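You operate a simulated robot arm through the tools that you are given. There is no shell and no other tool. Be economical: measure what you need, move in short steps, check, and stop when the job is done.

Carry out the task below with a simulated robot arm. There is one attempt and no reset: what you move stays moved.

TASK
Put the white spool away on the orange stand and switch the small 3D printer off.
Fine: park the end in the spool's clip and shut the blue lever.

Only the result counts: the job must be done as asked and must still hold three seconds after the hand-in. Knocking over, shifting, dropping, spilling or breaking anything else fails it.

THE ROBOT
A 6-joint arm with a two-finger parallel gripper, fixed in place. Base frame: the origin is at the foot of the arm, x ahead of it, y to its left, z up; the work surface is at about z = 858. Units: mm, degrees, N and s.
With the tool pointing down near the work surface it reaches from about 360 to 820 mm from the base axis. Its first joint turns from -166.0 to 166.0 degrees. Payload 3.91 kg.
Tool frame: the origin (TCP) lies between the finger pads and is the grasp point; the fingertips stand 30 mm ahead of it; z points along the fingers, y is the line along which they close. The gripper opens to 110 mm. The fingers are 20 mm wide and 10 mm thick; the gripper's body (48 by 112 mm) begins 55 mm behind the TCP.
Orientation is that of the tool frame in the base frame, as a unit quaternion [x, y, z, w]. With the fingers straight down and closing along the base's y, the tool's x points along the base's -x, its y along +y and its z along -z.

THE INTERFACE
- The arm moves only by the tool jog_arm. Its argument "series" is a list of rows, each an object of numbers (a shift or turn left out is 0, a gripper value left out holds the last): "tx", "ty", "tz": the shift along the tool's x, y, z in mm; "rx", "ry", "rz": the turn, a rotation vector about the tool's x, y, z in degrees. In form: [{"tx": .., "ty": .., "tz": .., "rx": .., "ry": .., "rz": ..}, ...]. A call has 1 to 20 rows; each row shifts and turns the commanded pose from where the row before left it, along the tool's axes as they then stand. "hand" is the closure, from 0 (fully open) to 1 (shut), set as the call begins (left out, the last holds). A row lasts 0.2 s, in which the tool goes at most 50 mm and 8.6 degrees; a call with a longer step from one row to the next is refused whole, and so is a gripper value outside its range. A pose out of reach is approached as far as the arm can. The call stops where the force on the tool passes 40 N (or 10 N more than at its start, if that is more) or the arm is blocked; 0.2 s more then pass. The fingers move at their own pace (about 45 mm/s each) and stop on an object; they squeeze with about 43 N. The grip force told is the motor's: it shows also when the fingers shut on nothing. Time passes only in rows, and 0.2 s behind the last, so rows that do not move let the fingers close. The reply holds the time, the measured pose of the TCP, the force on the tool along the base axes, the opening and the grip force, in the units named above and with some noise.
- Cameras (640 x 400 px; columns grow to the right, rows downward): "scene" is fixed at [49.3, 501, 1651.3]; the picture's right is [-0.67, -0.75, 0.00], its down [-0.35, 0.31, -0.88] and it looks along [0.66, -0.59, -0.47] (base axes); focal length 298 px, centre (320, 200). "wrist" rides on the gripper at [-36, 0, -57] in the tool frame; the picture's right is [0.00, -1.00, 0.00], its down [0.97, 0.00, -0.24] and it looks along [0.24, 0.00, 0.97] (tool axes); focal length 218 px, centre (320, 200). There is no depth. A picture from a camera that has moved, and an enlarged one, comes with that camera's place and axes in the base frame and with its lens.
- capture(camera): a new picture of that camera. It takes no simulated time.
- slide_trunk(by): slides the trunk up (or, below 0, down) by that many mm; the arm rides with it, the base frame stays. It gives what a move gives, with no picture.
- enlarge(camera, box): a new picture of the part [left, top, right, bottom] of that camera's present view, enlarged. It takes no simulated time.
- job_done(): hands the job in; it is judged then, once.

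Work in short steps. Places have to be worked out from the pictures, the camera data and where the tool is seen: move nearer, look again, correct. Check each grasp and each placing, and mend what went wrong. You have 120 turns and 76 pictures in all, those below and enlarged ones among them. Open the gripper and draw the arm clear of the work before you hand the job in, unless the task says otherwise; then end with one line.

The tools are called after "Call:" as name(argument=value, ...) on one line, values as JSON. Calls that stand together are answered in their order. jog_arm: Moves the arm, as the interface text tells. Its arguments: {"type":"object","properties":{"series":{"type":"array","items":{"type":"object","properties":{"tx":{"type":"number"},"ty":{"type":"number"},"tz":{"type":"number"},"rx":{"type":"number"},"ry":{"type":"number"},"rz":{"type":"number"}}}},"hand":{"type":"number"}},"required":["series"]} The other tools are called the same way: slide_trunk (by) slides the trunk up or down; capture (camera) takes a picture; enlarge (camera, box) takes an enlarged picture of a part of a camera's view; job_done () hands the job in.

At the start:

```text
time_s: 0.0
position: [421.6, -80.9, 1446.5]
tool_rot: [0.0, 1.0, 0.0, 0.0]
wrist_force: [0.7, -0.6, 0.1]
gripper_width: 110.1
grip_force: 0.1
trunk travel left (down, up): [-575.0, 35.0]
```

scene: 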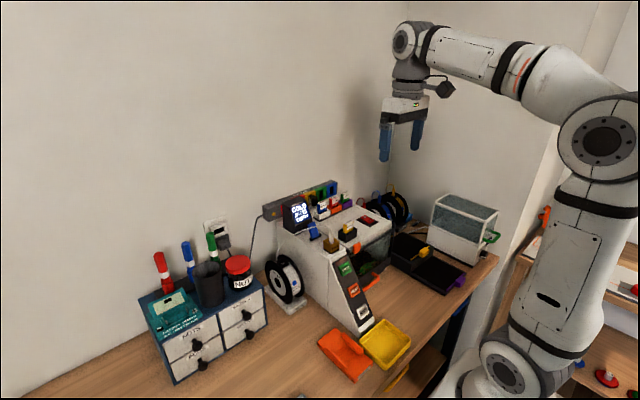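
wrist: 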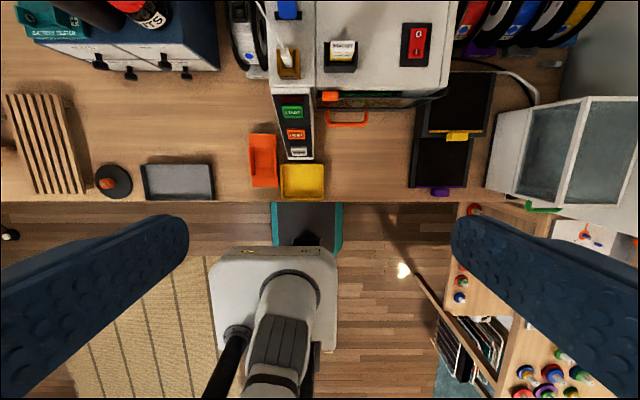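

I'll look closer at the printer region to find the spool, stand, lever and switch.

Call:
enlarge(camera="scene", box=[240, 170, 420, 340])

Call:
enlarge(camera="wrist", box=[220, 0, 460, 210])

Call:
enlarge(camera="scene", box=[340, 170, 510, 300])

```text
2.35 times, centred on (330, 255) of scene
camera zoom: at [49.3, 501.0, 1651.3], right [-0.67, -0.75, 0.0], down [-0.35, 0.31, -0.88], along [0.66, -0.59, -0.47], focal length 701 px, centre (296, 71)
```

zoom: 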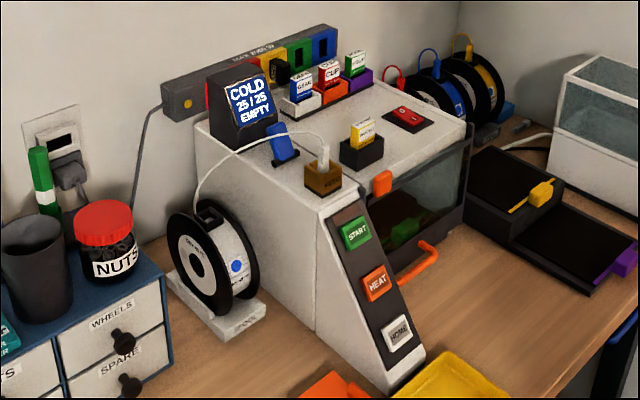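

```text
1.90 times, centred on (340, 105) of wrist
camera zoom: at [458.5, -82.9, 1503.9], right [0.0, -1.0, 0.0], down [-0.97, 0.0, 0.24], along [-0.24, 0.0, -0.97], focal length 416 px, centre (282, 381)
```

zoom: 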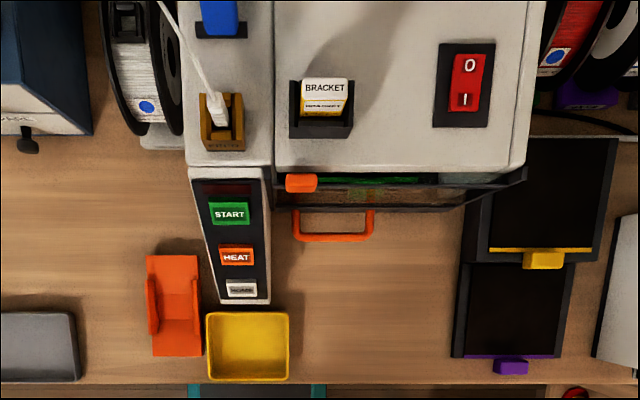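

```text
3.08 times, centred on (425, 235) of scene
camera zoom: at [49.3, 501.0, 1651.3], right [-0.67, -0.75, 0.0], down [-0.35, 0.31, -0.88], along [0.66, -0.59, -0.47], focal length 917 px, centre (-3, 92)
```

zoom: 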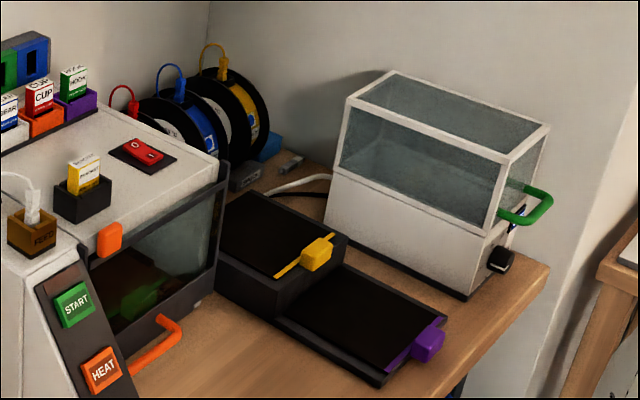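

The feed box with the white plug is near (590,-30,1090), the spool near (690,90) and the orange stand near (415,76). I'll move in above the spool and feed for a closer look.

Call:
jog_arm(series=[{"tx": -45, "ty": 15}, {"tx": -45, "ty": 15}, {"tx": -45, "ty": 15}, {"tx": -45, "ty": 15}, {"tx": -30, "ty": 15, "tz": 30}, {"tz": 40}, {"tz": 40}, {"tz": 40}], hand=0)

Call:
capture(camera="wrist")

```text
time_s: 1.8
position: [631.7, -8.1, 1298.1]
tool_rot: [0.001, 1.0, 0.001, 0.002]
wrist_force: [0.5, -0.2, 0.4]
gripper_width: 109.8
grip_force: 0.0
trunk travel left (down, up): [-575.0, 35.0]
```

```text
70 pictures are left
camera wrist: at [669.0, -8.4, 1354.9], right [0.0, -1.0, 0.0], down [-0.97, 0.0, 0.24], along [-0.24, 0.0, -0.97], focal length 218 px, centre (320, 200)
```

wrist: 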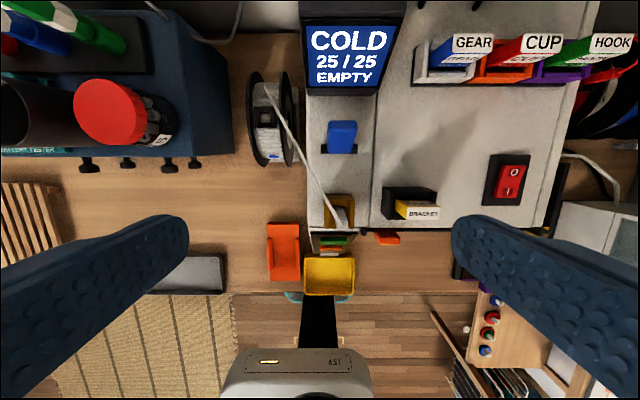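

Call:
enlarge(camera="wrist", box=[230, 50, 390, 150])

Call:
enlarge(camera="wrist", box=[230, 180, 390, 300])

Call:
enlarge(camera="scene", box=[255, 240, 325, 320])

Call:
enlarge(camera="scene", box=[280, 190, 360, 260])

Call:
enlarge(camera="scene", box=[310, 310, 420, 390])

```text
4.00 times, centred on (310, 100) of wrist
camera zoom: at [669.0, -8.4, 1354.9], right [0.0, -1.0, 0.0], down [-0.97, 0.0, 0.24], along [-0.24, 0.0, -0.97], focal length 873 px, centre (360, 600)
```

zoom: 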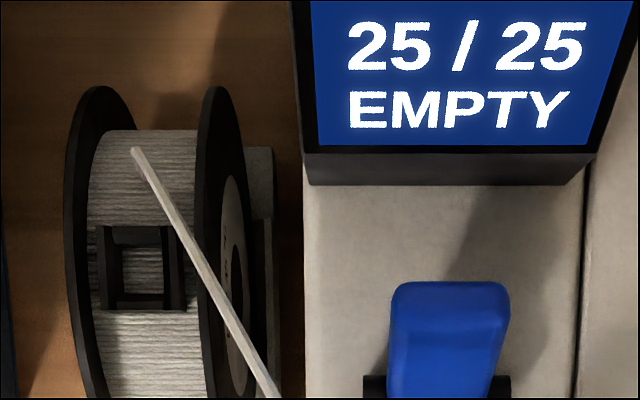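

```text
3.33 times, centred on (310, 240) of wrist
camera zoom: at [669.0, -8.4, 1354.9], right [0.0, -1.0, 0.0], down [-0.97, 0.0, 0.24], along [-0.24, 0.0, -0.97], focal length 728 px, centre (353, 67)
```

zoom: 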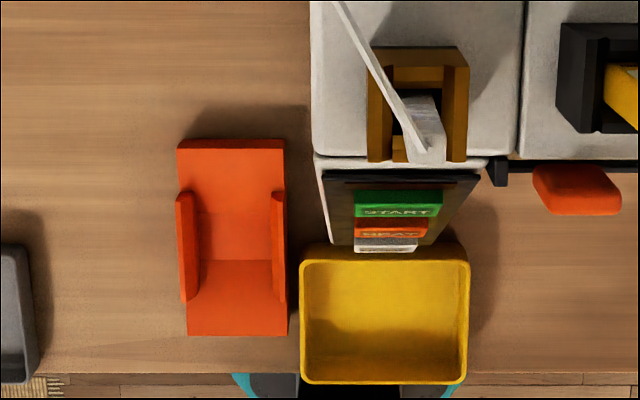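

```text
5.00 times, centred on (290, 280) of scene
camera zoom: at [49.3, 501.0, 1651.3], right [-0.67, -0.75, 0.0], down [-0.35, 0.31, -0.88], along [0.66, -0.59, -0.47], focal length 1490 px, centre (470, -200)
```

zoom: 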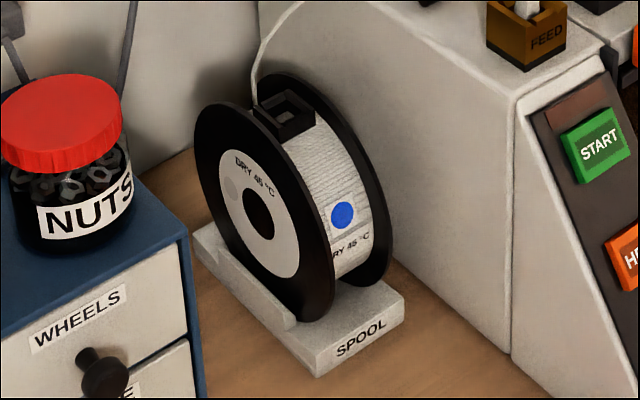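

```text
5.71 times, centred on (320, 225) of scene
camera zoom: at [49.3, 501.0, 1651.3], right [-0.67, -0.75, 0.0], down [-0.35, 0.31, -0.88], along [0.66, -0.59, -0.47], focal length 1703 px, centre (320, 57)
```

zoom: 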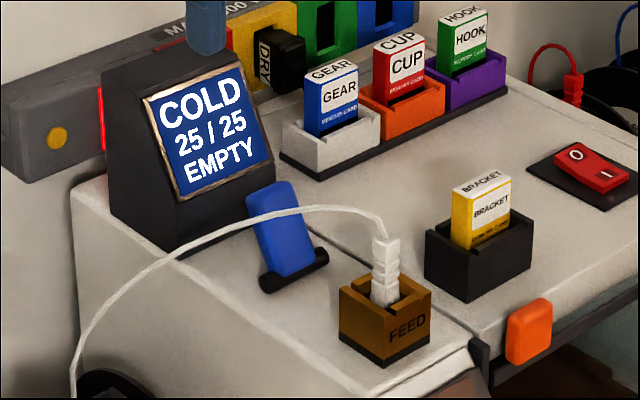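

```text
5.00 times, centred on (365, 350) of scene
camera zoom: at [49.3, 501.0, 1651.3], right [-0.67, -0.75, 0.0], down [-0.35, 0.31, -0.88], along [0.66, -0.59, -0.47], focal length 1490 px, centre (95, -550)
```

zoom: 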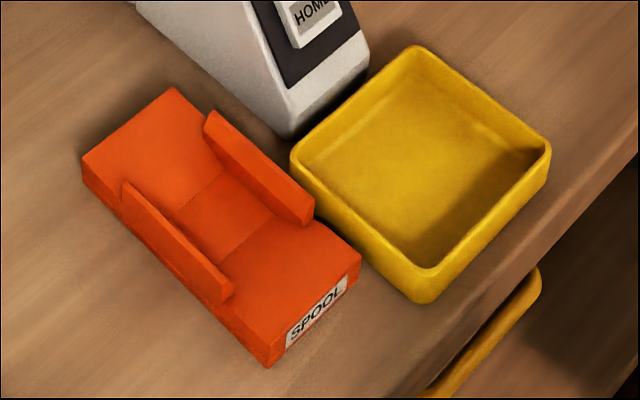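

Estimates: plug top (590,-31,1139), feed box top z≈1104, spool clip (711,74,1007). I'll get a closer look at the clip from above at a safe height.

Call:
jog_arm(series=[{"tx": -20, "ty": 35}, {"tx": -20, "ty": 35}, {"tx": -20, "ty": 25}, {"tz": 35}, {"tz": 35}, {"tz": 20}])

Call:
capture(camera="wrist")

Call:
enlarge(camera="wrist", box=[260, 80, 420, 200])

```text
time_s: 3.2
position: [692.6, 86.8, 1206.4]
tool_rot: [-0.001, 1.0, 0.0, 0.001]
wrist_force: [-0.1, -0.5, -0.3]
gripper_width: 110.2
grip_force: 0.1
trunk travel left (down, up): [-575.0, 35.0]
```

```text
64 pictures are left
camera wrist: at [729.5, 86.7, 1264.2], right [0.0, -1.0, 0.0], down [-0.97, 0.0, 0.24], along [-0.24, 0.0, -0.97], focal length 218 px, centre (320, 200)
```

wrist: 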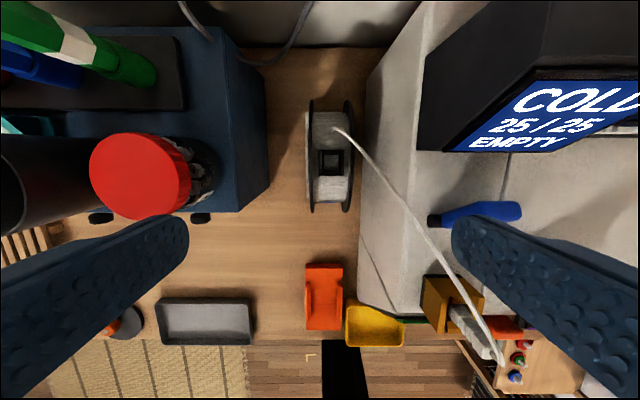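

```text
3.33 times, centred on (340, 140) of wrist
camera zoom: at [729.5, 86.7, 1264.2], right [0.0, -1.0, 0.0], down [-0.97, 0.0, 0.24], along [-0.24, 0.0, -0.97], focal length 728 px, centre (253, 400)
```

zoom: 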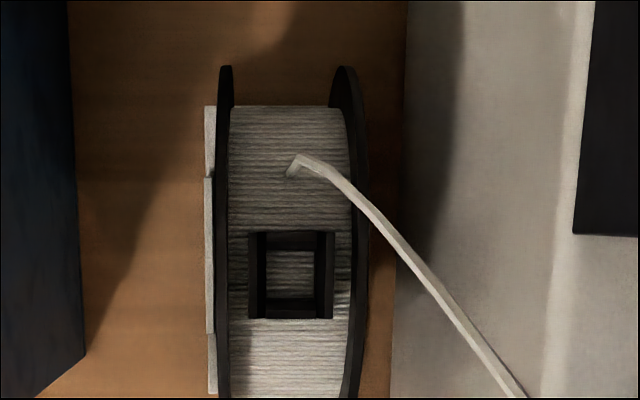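

Clip centre is (711,73,1007) with a ~16 mm opening; the flange width is ~48 mm. I'll turn the gripper 90° so its narrow side faces the screen, part-close it and hover above the plug at (590,-31).

Call:
jog_arm(series=[{"tz": -20, "rz": -8.2}, {"tz": -10, "rz": -8.2}, {"rz": -8.2}, {"rz": -8.2}, {"rz": -8.2}, {"rz": -8.2}, {"rz": -8.2}, {"rz": -8.2}, {"rz": -8.2}, {"rz": -8.1}, {"rz": -8.1}, {"tx": 30, "ty": 26}, {"tx": 30, "ty": 26}, {"tx": 30, "ty": 26}, {"tx": 28, "ty": 24.6}], hand=0.5)

Call:
capture(camera="wrist")

Call:
capture(camera="scene")

```text
time_s: 6.4
position: [588.9, -32.6, 1239.4]
tool_rot: [-0.707, 0.707, -0.001, 0.001]
wrist_force: [0.2, 0.2, 0.2]
gripper_width: 54.8
grip_force: 0.0
trunk travel left (down, up): [-575.0, 35.0]
```

```text
62 pictures are left
camera wrist: at [589.8, 2.1, 1295.3], right [1.0, 0.0, 0.0], down [0.0, -0.97, 0.24], along [0.0, -0.24, -0.97], focal length 218 px, centre (320, 200)
```

wrist: 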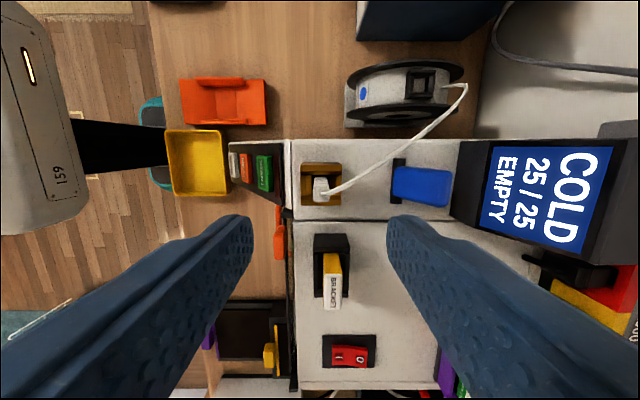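

```text
61 pictures are left
```

scene: 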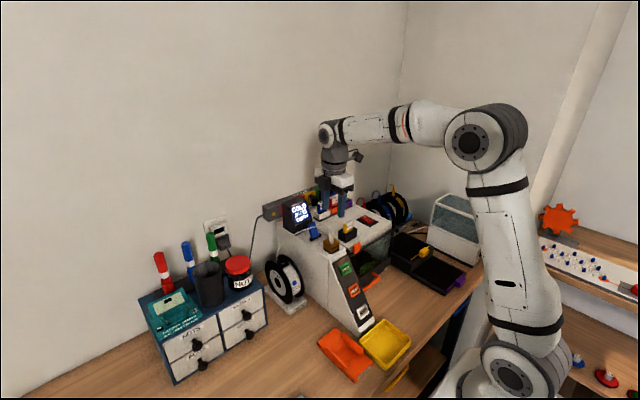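

Call:
enlarge(camera="wrist", box=[280, 140, 360, 220])

```text
5.00 times, centred on (320, 180) of wrist
camera zoom: at [589.8, 2.1, 1295.3], right [1.0, 0.0, 0.0], down [0.0, -0.97, 0.24], along [0.0, -0.24, -0.97], focal length 1091 px, centre (320, 300)
```

zoom: 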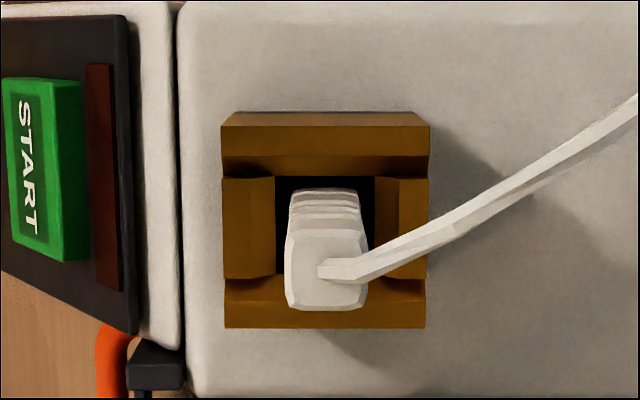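

The plug is 12 mm wide, centred at (590.8,-32), directly under the gripper. I'll descend to TCP z=1142 and close.

Call:
jog_arm(series=[{"tx": -0.8, "ty": -1.8, "tz": 25}, {"tz": 25}, {"tz": 25}, {"tz": 15}, {"tz": 7.5}, {}])

Call:
jog_arm(series=[{}, {}, {}, {}, {}], hand=1)

Call:
enlarge(camera="scene", box=[280, 180, 380, 260])

```text
time_s: 7.8
position: [590.0, -28.7, 1140.7]
tool_rot: [-0.707, 0.707, 0.0, 0.001]
wrist_force: [-0.6, 0.0, -0.2]
gripper_width: 54.7
grip_force: 0.1
trunk travel left (down, up): [-575.0, 35.0]
```

```text
time_s: 9.0
position: [591.8, -28.8, 1139.9]
tool_rot: [0.707, -0.707, 0.001, 0.0]
wrist_force: [-2.1, 0.5, -1.3]
gripper_width: 10.9
grip_force: 42.8
trunk travel left (down, up): [-575.0, 35.0]
```

```text
5.00 times, centred on (330, 220) of scene
camera zoom: at [49.3, 501.0, 1651.3], right [-0.67, -0.75, 0.0], down [-0.35, 0.31, -0.88], along [0.66, -0.59, -0.47], focal length 1490 px, centre (270, 100)
```

zoom: 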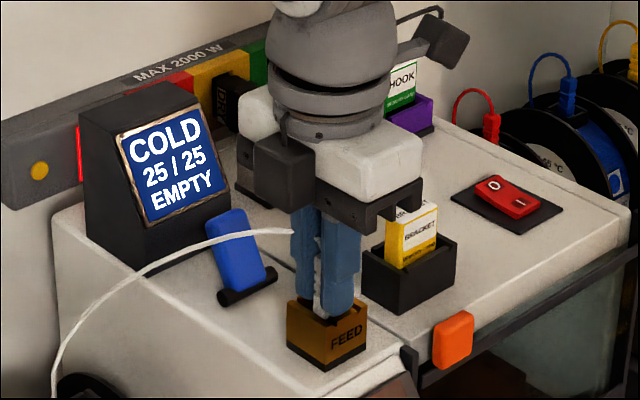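

Grip reads 10.9 mm with force, so the plug is held. Lift it straight up.

Call:
jog_arm(series=[{"tz": -5}, {"tz": -10}, {"tz": -20}, {"tz": -25}, {}])

Call:
enlarge(camera="scene", box=[250, 150, 390, 260])

Call:
enlarge(camera="wrist", box=[260, 120, 380, 220])

```text
time_s: 10.2
position: [592.9, -28.8, 1199.5]
tool_rot: [-0.707, 0.707, 0.0, 0.0]
wrist_force: [0.5, 0.6, -0.1]
gripper_width: 10.9
grip_force: 43.0
trunk travel left (down, up): [-575.0, 35.0]
```

```text
3.64 times, centred on (320, 205) of scene
camera zoom: at [49.3, 501.0, 1651.3], right [-0.67, -0.75, 0.0], down [-0.35, 0.31, -0.88], along [0.66, -0.59, -0.47], focal length 1084 px, centre (320, 182)
```

zoom: 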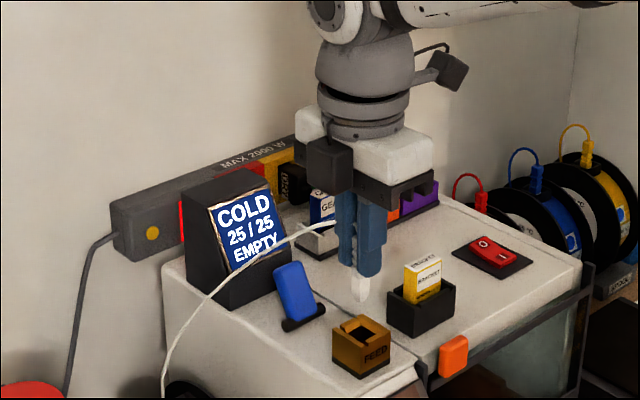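

```text
4.00 times, centred on (320, 170) of wrist
camera zoom: at [593.5, 6.0, 1257.1], right [1.0, 0.0, 0.0], down [0.0, -0.97, 0.24], along [0.0, -0.24, -0.97], focal length 873 px, centre (320, 320)
```

zoom: 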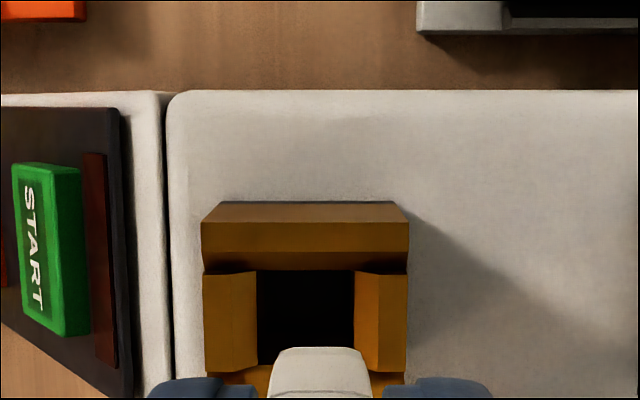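

The plug is out, protruding ~25 mm below the fingertips. I'll move sideways (+y) first, then +x to above the spool clip, staying high.

Call:
jog_arm(series=[{"tz": -20}, {"tx": -35}, {"tx": -35}, {"tx": -34.8}, {"ty": -30}, {"ty": -30}, {"ty": -30}, {"ty": -27.5}, {}, {}])

Call:
capture(camera="wrist")

Call:
enlarge(camera="wrist", box=[270, 120, 370, 220])

Call:
enlarge(camera="scene", box=[240, 190, 360, 320])

```text
time_s: 12.4
position: [709.8, 75.6, 1219.1]
tool_rot: [0.707, -0.707, 0.001, 0.0]
wrist_force: [-0.1, -0.3, 0.2]
gripper_width: 8.7
grip_force: 43.0
trunk travel left (down, up): [-575.0, 35.0]
```

```text
56 pictures are left
camera wrist: at [710.1, 110.3, 1275.1], right [1.0, 0.0, 0.0], down [0.0, -0.97, 0.24], along [0.0, -0.24, -0.97], focal length 218 px, centre (320, 200)
```

wrist: 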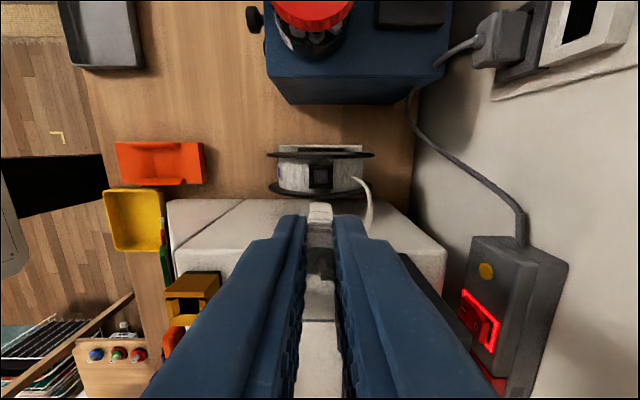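

```text
4.00 times, centred on (320, 170) of wrist
camera zoom: at [710.1, 110.3, 1275.1], right [1.0, 0.0, 0.0], down [0.0, -0.97, 0.24], along [0.0, -0.24, -0.97], focal length 873 px, centre (320, 320)
```

zoom: 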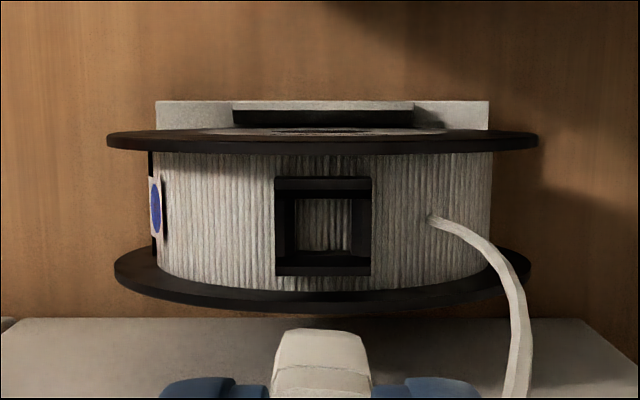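

```text
3.08 times, centred on (300, 255) of scene
camera zoom: at [49.3, 501.0, 1651.3], right [-0.67, -0.75, 0.0], down [-0.35, 0.31, -0.88], along [0.66, -0.59, -0.47], focal length 917 px, centre (382, 31)
```

zoom: 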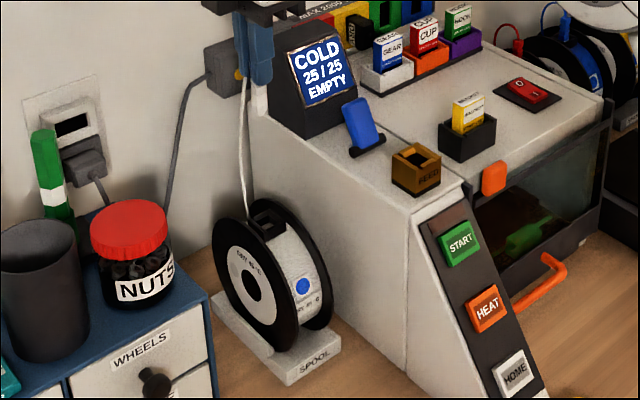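

The plug tip looks aligned with the clip hole (both about x=711, y=74), though the plug has slid down a little in the fingers. I'll descend to just above the clip and recheck.

Call:
jog_arm(series=[{"tz": 30}, {"tz": 30}, {"tz": 30}, {"tz": 25}, {"tz": 10}, {}])

Call:
enlarge(camera="wrist", box=[260, 120, 380, 220])

Call:
enlarge(camera="scene", box=[240, 200, 340, 320])

```text
time_s: 13.8
position: [707.1, 76.7, 1094.7]
tool_rot: [-0.707, 0.707, 0.0, 0.0]
wrist_force: [-0.2, -0.2, 0.1]
gripper_width: 11.8
grip_force: 42.8
trunk travel left (down, up): [-575.0, 35.0]
```

```text
4.00 times, centred on (320, 170) of wrist
camera zoom: at [708.8, 110.3, 1150.9], right [1.0, 0.0, 0.0], down [0.0, -0.97, 0.24], along [0.0, -0.24, -0.97], focal length 873 px, centre (320, 320)
```

zoom: 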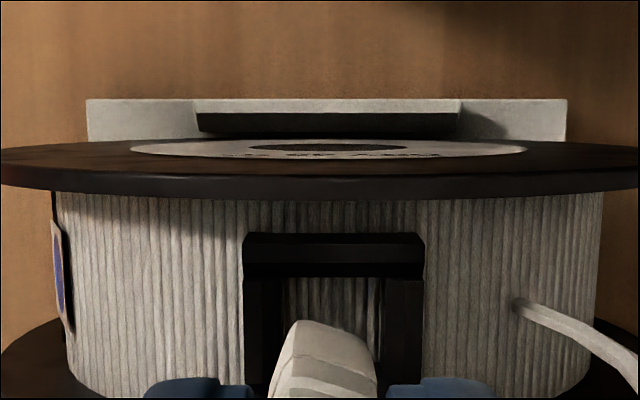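

```text
3.33 times, centred on (290, 260) of scene
camera zoom: at [49.3, 501.0, 1651.3], right [-0.67, -0.75, 0.0], down [-0.35, 0.31, -0.88], along [0.66, -0.59, -0.47], focal length 993 px, centre (420, 0)
```

zoom: 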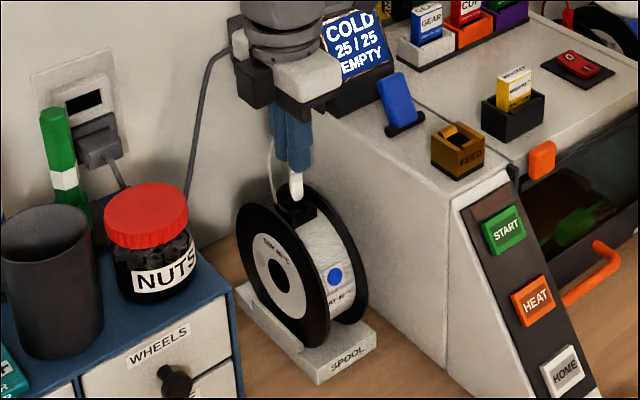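

The plug tip seems a bit skewed; zooming in on it.

Call:
enlarge(camera="wrist", box=[290, 170, 350, 230])

Call:
enlarge(camera="scene", box=[305, 230, 345, 270])

Call:
enlarge(camera="scene", box=[310, 220, 350, 260])

```text
6.67 times, centred on (320, 200) of wrist
camera zoom: at [708.8, 110.3, 1150.9], right [1.0, 0.0, 0.0], down [0.0, -0.97, 0.24], along [0.0, -0.24, -0.97], focal length 1455 px, centre (320, 200)
```

zoom: 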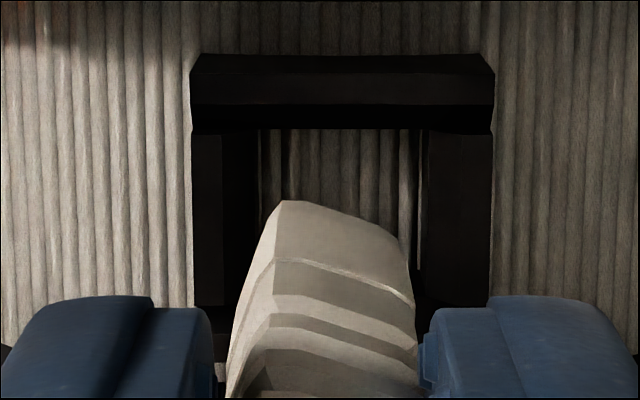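

```text
10.00 times, centred on (325, 250) of scene
camera zoom: at [49.3, 501.0, 1651.3], right [-0.67, -0.75, 0.0], down [-0.35, 0.31, -0.88], along [0.66, -0.59, -0.47], focal length 2980 px, centre (270, -300)
```

zoom: 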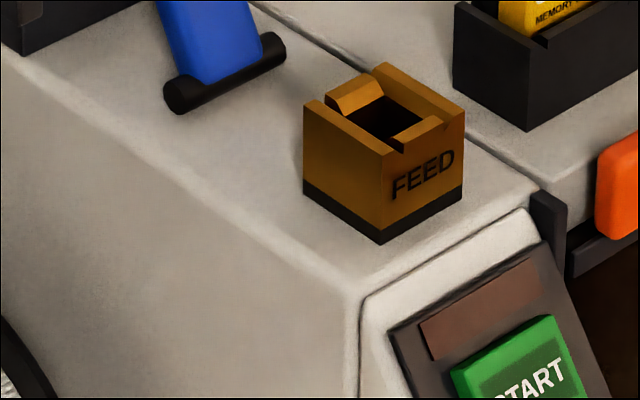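

```text
10.00 times, centred on (330, 240) of scene
camera zoom: at [49.3, 501.0, 1651.3], right [-0.67, -0.75, 0.0], down [-0.35, 0.31, -0.88], along [0.66, -0.59, -0.47], focal length 2980 px, centre (220, -200)
```

zoom: 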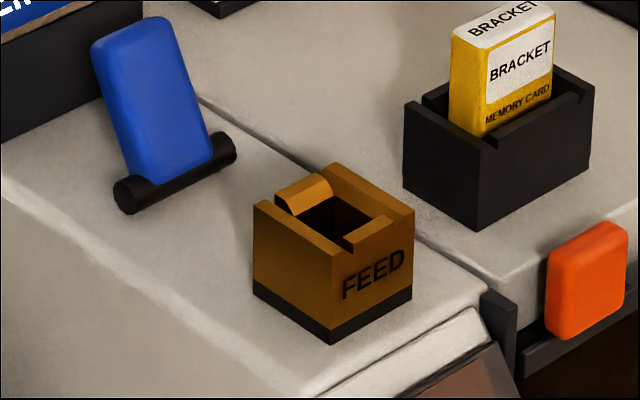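

The plug has yawed roughly 20° in the grip. I'll counter-rotate the gripper by -20° about the tool axis and check.

Call:
jog_arm(series=[{"rz": -5}, {"rz": -5}, {"rz": -5}, {"rz": -5}, {}])

Call:
enlarge(camera="wrist", box=[280, 150, 360, 230])

```text
time_s: 15.0
position: [707.5, 75.6, 1094.4]
tool_rot: [0.819, -0.573, 0.0, -0.001]
wrist_force: [-0.2, 0.3, -0.5]
gripper_width: 11.8
grip_force: 42.8
trunk travel left (down, up): [-575.0, 35.0]
```

```text
5.00 times, centred on (320, 190) of wrist
camera zoom: at [696.8, 108.7, 1151.8], right [0.94, 0.34, 0.0], down [0.33, -0.91, 0.24], along [0.08, -0.23, -0.97], focal length 1091 px, centre (320, 250)
```

zoom: 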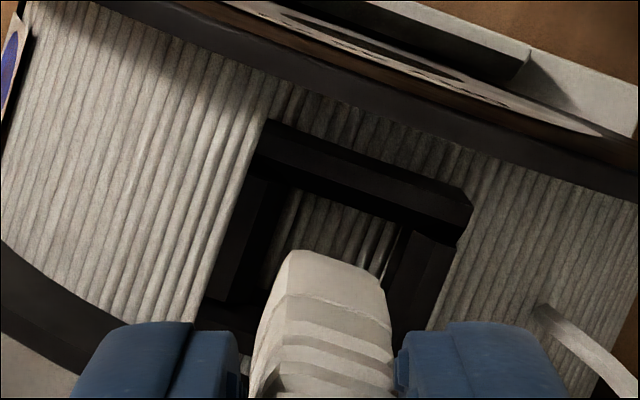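

Edges are now parallel with the clip. I'll apply a small correction (+1.5 x, -0.8 y) and descend gently to the clip's mouth.

Call:
jog_arm(series=[{"tx": 1.3, "ty": -1.1}, {"tz": 8}, {"tz": 8}, {"tz": 6}, {}])

Call:
enlarge(camera="wrist", box=[280, 150, 360, 230])

Call:
enlarge(camera="scene", box=[250, 230, 310, 290])

```text
time_s: 16.2
position: [709.6, 75.9, 1072.6]
tool_rot: [0.819, -0.573, 0.0, 0.0]
wrist_force: [-0.4, 0.2, -0.4]
gripper_width: 11.8
grip_force: 43.2
trunk travel left (down, up): [-575.0, 35.0]
```

```text
5.00 times, centred on (320, 190) of wrist
camera zoom: at [698.5, 108.4, 1129.3], right [0.94, 0.34, 0.0], down [0.33, -0.91, 0.24], along [0.08, -0.23, -0.97], focal length 1091 px, centre (320, 250)
```

zoom: 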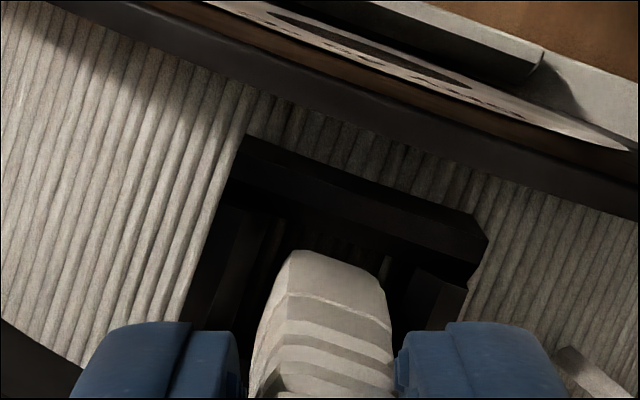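

```text
6.67 times, centred on (280, 260) of scene
camera zoom: at [49.3, 501.0, 1651.3], right [-0.67, -0.75, 0.0], down [-0.35, 0.31, -0.88], along [0.66, -0.59, -0.47], focal length 1987 px, centre (587, -200)
```

zoom: 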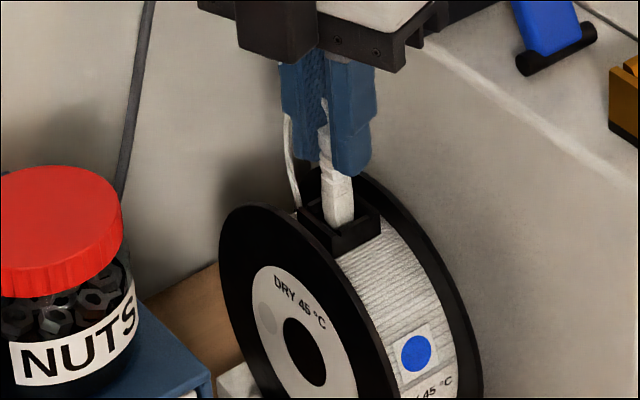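

The tip's projection (≈710,74.5) lies inside the hole limits. Continue down slowly in 4 mm steps.

Call:
jog_arm(series=[{"tz": 4}, {"tz": 4}, {"tz": 4}, {"tz": 4}, {}])

Call:
enlarge(camera="wrist", box=[280, 150, 360, 230])

Call:
enlarge(camera="scene", box=[270, 230, 310, 270])

```text
time_s: 17.4
position: [709.8, 75.9, 1056.0]
tool_rot: [0.82, -0.573, 0.0, 0.0]
wrist_force: [0.0, 0.4, -0.3]
gripper_width: 12.0
grip_force: 42.4
trunk travel left (down, up): [-575.0, 35.0]
```

```text
5.00 times, centred on (320, 190) of wrist
camera zoom: at [698.8, 108.3, 1113.3], right [0.94, 0.34, 0.0], down [0.33, -0.91, 0.24], along [0.08, -0.23, -0.97], focal length 1091 px, centre (320, 250)
```

zoom: 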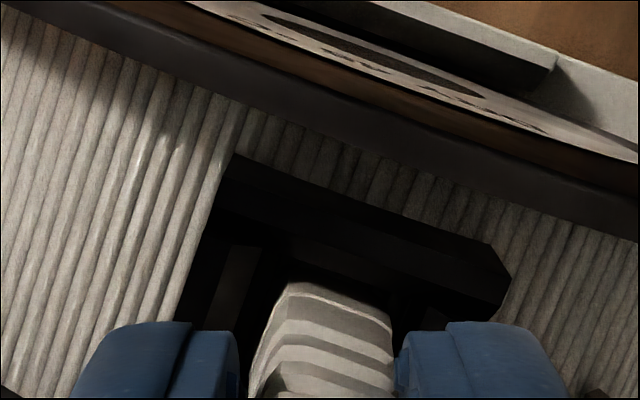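

```text
10.00 times, centred on (290, 250) of scene
camera zoom: at [49.3, 501.0, 1651.3], right [-0.67, -0.75, 0.0], down [-0.35, 0.31, -0.88], along [0.66, -0.59, -0.47], focal length 2980 px, centre (620, -300)
```

zoom: 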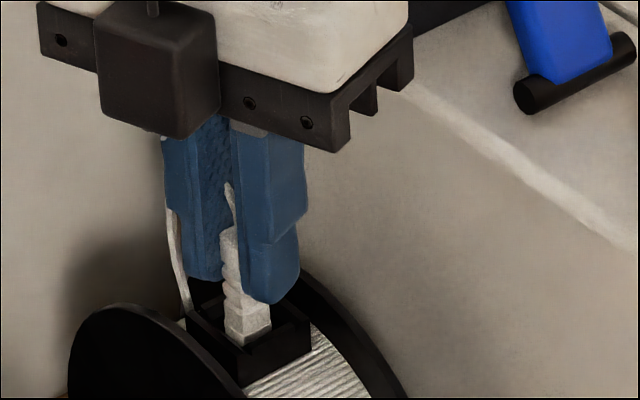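

The tip's chamfer is now hidden inside the clip, so it has entered. Continue down to seating or contact.

Call:
jog_arm(series=[{"tz": 3}, {"tz": 3}, {"tz": 3}, {"tz": 2}, {}])

Call:
enlarge(camera="wrist", box=[280, 150, 360, 230])

Call:
enlarge(camera="scene", box=[270, 230, 310, 270])

```text
time_s: 18.4
position: [711.6, 75.2, 1054.9]
tool_rot: [0.819, -0.573, 0.006, -0.005]
wrist_force: [-2.6, 1.0, 18.7]
gripper_width: 12.0
grip_force: 43.1
trunk travel left (down, up): [-575.0, 35.0]
stopped in row 4: the force on the tool passed its limit (the readings are from after the stop); the commanded pose is now the measured one
```

```text
5.00 times, centred on (320, 190) of wrist
camera zoom: at [699.3, 107.9, 1111.5], right [0.94, 0.34, 0.02], down [0.33, -0.91, 0.24], along [0.1, -0.22, -0.97], focal length 1091 px, centre (320, 250)
```

zoom: 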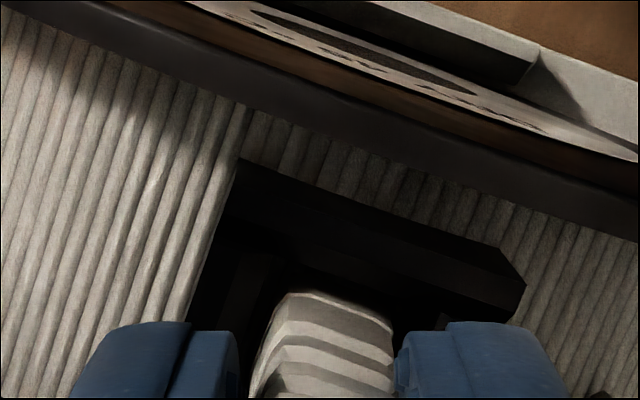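

```text
10.00 times, centred on (290, 250) of scene
camera zoom: at [49.3, 501.0, 1651.3], right [-0.67, -0.75, 0.0], down [-0.35, 0.31, -0.88], along [0.66, -0.59, -0.47], focal length 2980 px, centre (620, -300)
```

zoom: 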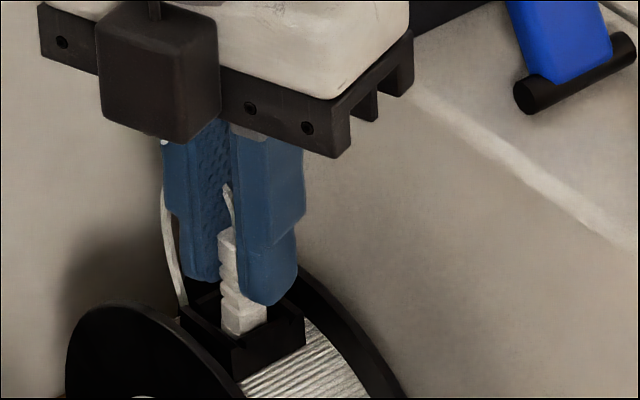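

Contact at about full depth; the visible plug length now matches what it showed in the feed. I'll open partly and inspect.

Call:
jog_arm(series=[{}, {}, {}, {}], hand=0.6)

Call:
enlarge(camera="wrist", box=[280, 150, 360, 230])

Call:
enlarge(camera="scene", box=[260, 230, 310, 280])

```text
time_s: 19.4
position: [711.2, 76.2, 1050.3]
tool_rot: [0.819, -0.574, 0.004, -0.004]
wrist_force: [-0.1, 0.4, -0.3]
gripper_width: 43.9
grip_force: 0.1
trunk travel left (down, up): [-575.0, 35.0]
```

```text
5.00 times, centred on (320, 190) of wrist
camera zoom: at [699.8, 108.1, 1107.9], right [0.94, 0.34, 0.01], down [0.33, -0.91, 0.24], along [0.09, -0.22, -0.97], focal length 1091 px, centre (320, 250)
```

zoom: 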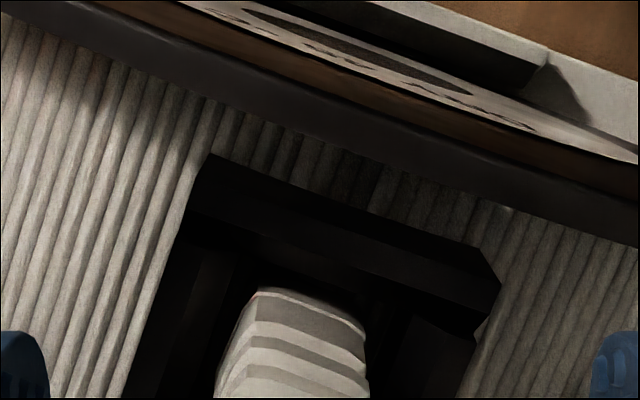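

```text
8.00 times, centred on (285, 255) of scene
camera zoom: at [49.3, 501.0, 1651.3], right [-0.67, -0.75, 0.0], down [-0.35, 0.31, -0.88], along [0.66, -0.59, -0.47], focal length 2384 px, centre (600, -240)
```

zoom: 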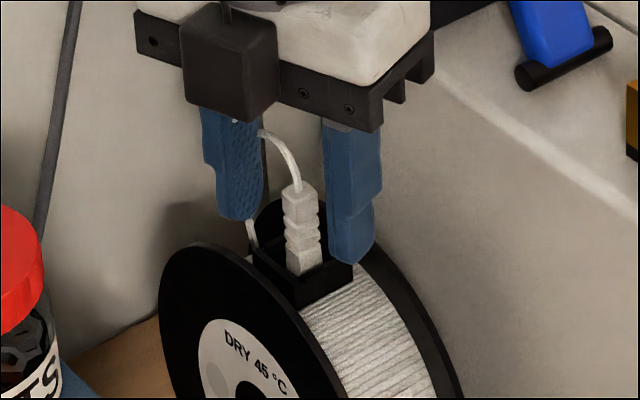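

The plug stands in the clip by itself. I'll raise straight up and view from above.

Call:
jog_arm(series=[{"tz": -10}, {"tz": -15}, {"tz": -25}, {"tz": -30}, {"tz": -30}, {}])

Call:
enlarge(camera="wrist", box=[270, 110, 370, 200])

Call:
enlarge(camera="scene", box=[260, 230, 310, 280])

Call:
enlarge(camera="scene", box=[365, 180, 425, 230])

```text
time_s: 20.8
position: [712.9, 74.7, 1161.2]
tool_rot: [0.819, -0.574, 0.003, -0.004]
wrist_force: [0.2, -0.1, -0.2]
gripper_width: 43.8
grip_force: 0.0
trunk travel left (down, up): [-575.0, 35.0]
```

```text
4.44 times, centred on (320, 155) of wrist
camera zoom: at [700.4, 107.5, 1217.1], right [0.94, 0.34, 0.01], down [0.33, -0.91, 0.24], along [0.09, -0.22, -0.97], focal length 970 px, centre (320, 400)
```

zoom: 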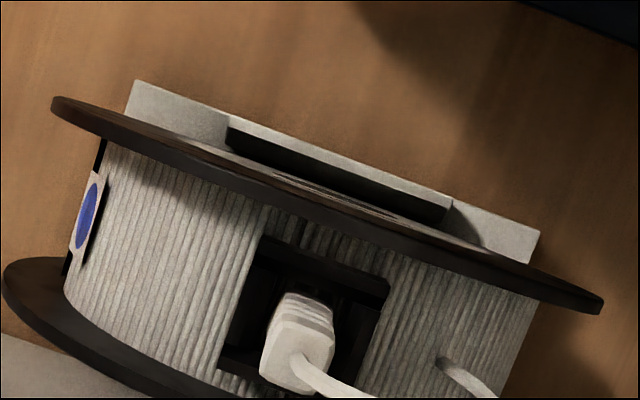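

```text
8.00 times, centred on (285, 255) of scene
camera zoom: at [49.3, 501.0, 1651.3], right [-0.67, -0.75, 0.0], down [-0.35, 0.31, -0.88], along [0.66, -0.59, -0.47], focal length 2384 px, centre (600, -240)
```

zoom: 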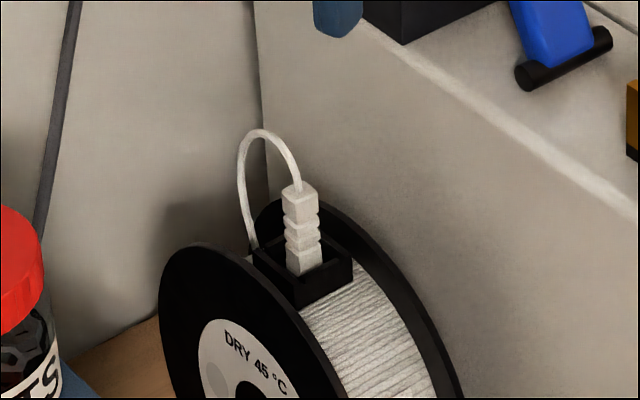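

```text
8.00 times, centred on (395, 205) of scene
camera zoom: at [49.3, 501.0, 1651.3], right [-0.67, -0.75, 0.0], down [-0.35, 0.31, -0.88], along [0.66, -0.59, -0.47], focal length 2384 px, centre (-280, 160)
```

zoom: 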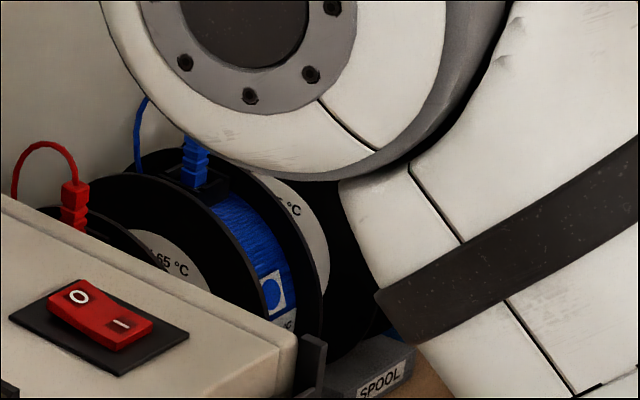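

The plug is parked with a loop like the other spools'. Next the blue lever: I'll undo the 20° turn, rise and look at it up close.

Call:
jog_arm(series=[{"tz": -40, "rz": 5}, {"tz": -20, "rz": 5}, {"rz": 5}, {"rz": 5}, {"tx": 25, "ty": 15}, {"tx": 25, "ty": 15}, {"tx": 25, "ty": 15}, {}], hand=1)

Call:
enlarge(camera="wrist", box=[240, 100, 400, 220])

Call:
enlarge(camera="scene", box=[295, 210, 345, 260])

```text
time_s: 22.6
position: [665.5, -1.5, 1221.3]
tool_rot: [0.708, -0.707, 0.004, -0.004]
wrist_force: [-0.1, -0.3, 0.2]
gripper_width: 0.0
grip_force: 37.7
trunk travel left (down, up): [-575.0, 35.0]
```

```text
3.33 times, centred on (320, 160) of wrist
camera zoom: at [666.2, 33.9, 1279.0], right [1.0, 0.0, 0.01], down [0.0, -0.97, 0.24], along [0.01, -0.24, -0.97], focal length 728 px, centre (320, 333)
```

zoom: 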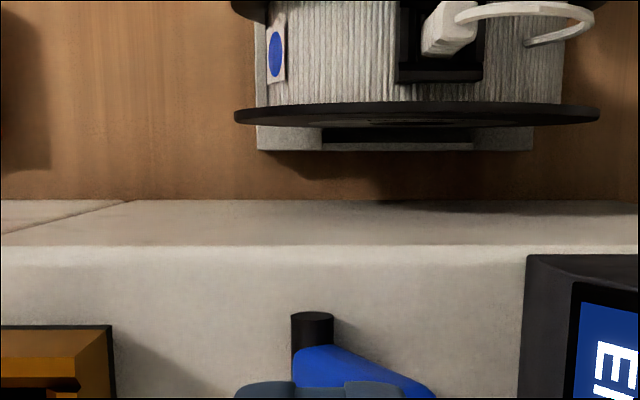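

```text
8.00 times, centred on (320, 235) of scene
camera zoom: at [49.3, 501.0, 1651.3], right [-0.67, -0.75, 0.0], down [-0.35, 0.31, -0.88], along [0.66, -0.59, -0.47], focal length 2384 px, centre (320, -80)
```

zoom: 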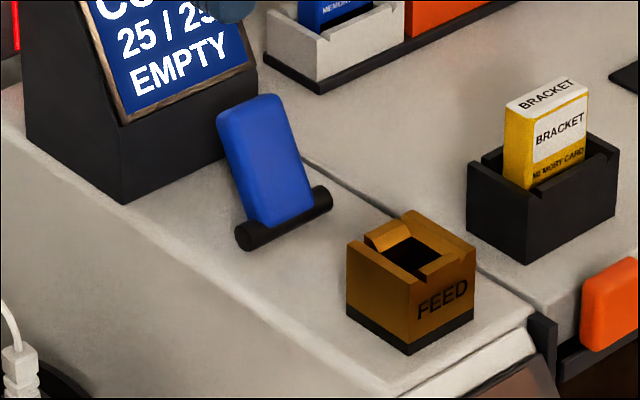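

Lever hinge runs along y at about x=665, z=1085; the paddle leans back toward the screen, so shutting should mean pressing it down toward +x. I'll turn another -90° (camera on the -x side, narrow body towards the screen) and stand in front of it.

Call:
jog_arm(series=[{"rz": -8.2}, {"rz": -8.2}, {"rz": -8.2}, {"rz": -8.2}, {"rz": -8.2}, {"rz": -8.2}, {"rz": -8.2}, {"rz": -8.2}, {"rz": -8.2}, {"rz": -8.1}, {"rz": -8.1}, {"tx": -20, "ty": 15}, {"tx": -20, "ty": 15}, {}])

Call:
capture(camera="wrist")

Call:
enlarge(camera="scene", box=[270, 160, 370, 260])

```text
time_s: 25.6
position: [621.0, 3.9, 1219.1]
tool_rot: [0.998, -0.058, 0.005, 0.007]
wrist_force: [-0.5, 1.1, 0.3]
gripper_width: 0.0
grip_force: 37.4
out of reach, approached as far as the arm can: row 11, 12, 13
trunk travel left (down, up): [-575.0, 35.0]
```

```text
34 pictures are left
camera wrist: at [585.0, 7.8, 1275.8], right [0.12, 0.99, -0.01], down [0.96, -0.11, 0.25], along [0.25, -0.04, -0.97], focal length 218 px, centre (320, 200)
```

wrist: 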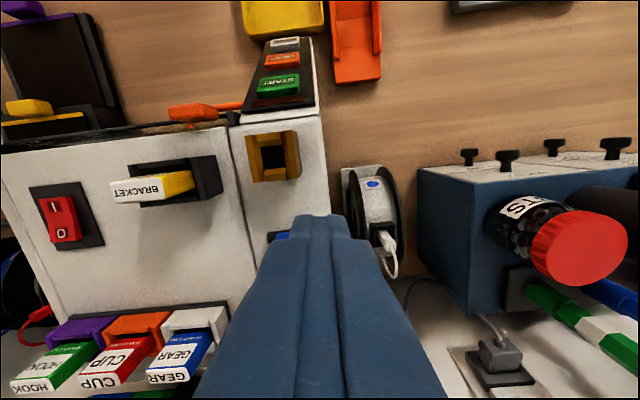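

```text
4.00 times, centred on (320, 210) of scene
camera zoom: at [49.3, 501.0, 1651.3], right [-0.67, -0.75, 0.0], down [-0.35, 0.31, -0.88], along [0.66, -0.59, -0.47], focal length 1192 px, centre (320, 160)
```

zoom: 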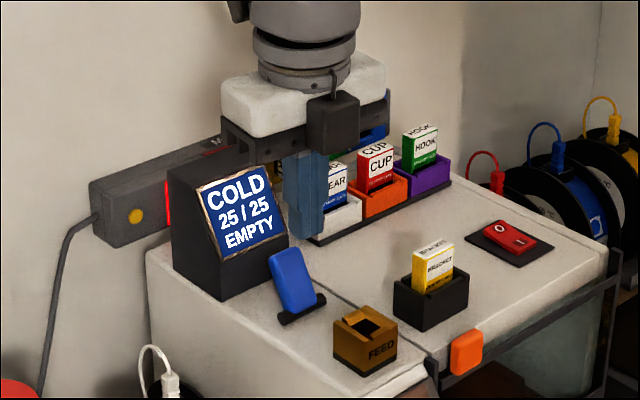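

Joint 6 limit reached near there. I'll back off 20° and read the pose.

Call:
jog_arm(series=[{"rz": 7}, {"rz": 7}, {"rz": 6}, {}])

```text
time_s: 26.6
position: [621.8, 3.3, 1220.1]
tool_rot: [0.974, -0.227, 0.006, 0.001]
wrist_force: [-0.6, 0.7, 0.5]
gripper_width: 0.1
grip_force: 38.2
trunk travel left (down, up): [-575.0, 35.0]
```

I'll tilt the fingertips 24° forward so the body stays clear of the screen, and bring the closed tips in front of the paddle.

Call:
jog_arm(series=[{"rz": -7}, {"rz": -7}, {"ry": 8}, {"ry": 8}, {"ry": 8}, {}, {"tx": -4.6, "ty": 7.2, "tz": 21.15}, {"tx": -4.6, "ty": 7.2, "tz": 21.15}, {"tx": -4.6, "ty": 7.2, "tz": 21.15}, {"tx": -4.6, "ty": 7.2, "tz": 21.15}, {}, {}])

Call:
enlarge(camera="scene", box=[285, 180, 365, 260])

```text
time_s: 29.2
position: [633.2, -27.2, 1136.1]
tool_rot: [0.972, -0.102, 0.212, 0.024]
wrist_force: [1.0, 0.1, 0.5]
gripper_width: 0.0
grip_force: 37.9
trunk travel left (down, up): [-575.0, 35.0]
```

```text
5.00 times, centred on (325, 220) of scene
camera zoom: at [49.3, 501.0, 1651.3], right [-0.67, -0.75, 0.0], down [-0.35, 0.31, -0.88], along [0.66, -0.59, -0.47], focal length 1490 px, centre (295, 100)
```

zoom: 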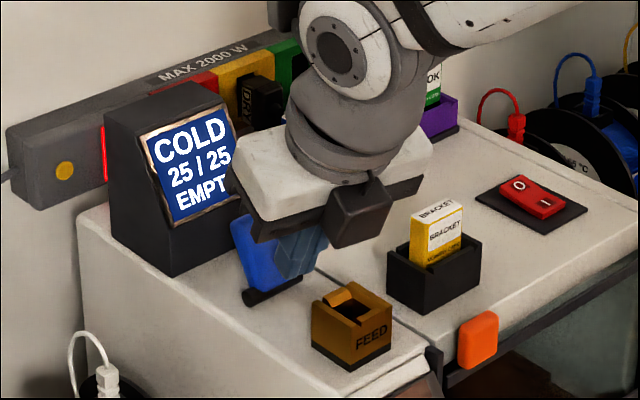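

Tips are right in front of the paddle. Push toward +x in small steps.

Call:
jog_arm(series=[{"tx": 4.5, "ty": -1, "tz": 2}, {"tx": 4.5, "ty": -1, "tz": 2}, {"tx": 4.5, "ty": -1, "tz": 2}, {"tx": 4.5, "ty": -1, "tz": 2}, {"tx": 4.5, "ty": -1, "tz": 2}, {"tx": 4.5, "ty": -1, "tz": 2}, {}])

Call:
enlarge(camera="scene", box=[285, 180, 365, 260])

```text
time_s: 30.5
position: [651.5, -27.6, 1136.9]
tool_rot: [0.973, -0.102, 0.206, 0.025]
wrist_force: [-23.7, 0.9, 13.9]
gripper_width: 0.1
grip_force: 37.8
trunk travel left (down, up): [-575.0, 35.0]
stopped in row 6: the force on the tool passed its limit (the readings are from after the stop); the commanded pose is now the measured one
```

```text
5.00 times, centred on (325, 220) of scene
camera zoom: at [49.3, 501.0, 1651.3], right [-0.67, -0.75, 0.0], down [-0.35, 0.31, -0.88], along [0.66, -0.59, -0.47], focal length 1490 px, centre (295, 100)
```

zoom: 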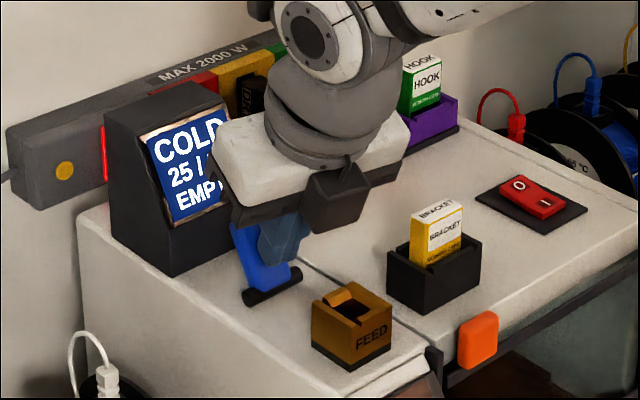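

No movement at ~27 N — the paddle is at its open stop on that side, so it shuts the other way (forward, toward the feed). I'll back off, rise, straighten and go to behind the paddle.

Call:
jog_arm(series=[{"tx": -9, "ty": 2, "tz": -4}, {"tx": 13.3, "tz": -29.7}, {"tx": 13.3, "tz": -29.7}, {"ry": -8}, {"ry": -8}, {"ry": -8}, {}, {"tx": 29, "ty": -5}, {"tx": 28.7, "ty": -4.8}, {}, {}])

Call:
capture(camera="wrist")

```text
time_s: 32.9
position: [704.9, -30.5, 1198.6]
tool_rot: [0.994, -0.106, -0.002, 0.003]
wrist_force: [-0.1, -1.0, -0.6]
gripper_width: 0.0
grip_force: 37.8
trunk travel left (down, up): [-575.0, 35.0]
```

```text
30 pictures are left
camera wrist: at [670.9, -24.1, 1255.4], right [0.21, 0.98, -0.01], down [0.95, -0.2, 0.24], along [0.23, -0.06, -0.97], focal length 218 px, centre (320, 200)
```

wrist: 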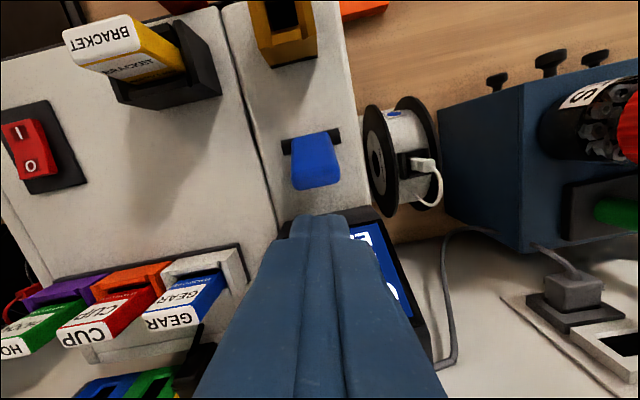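

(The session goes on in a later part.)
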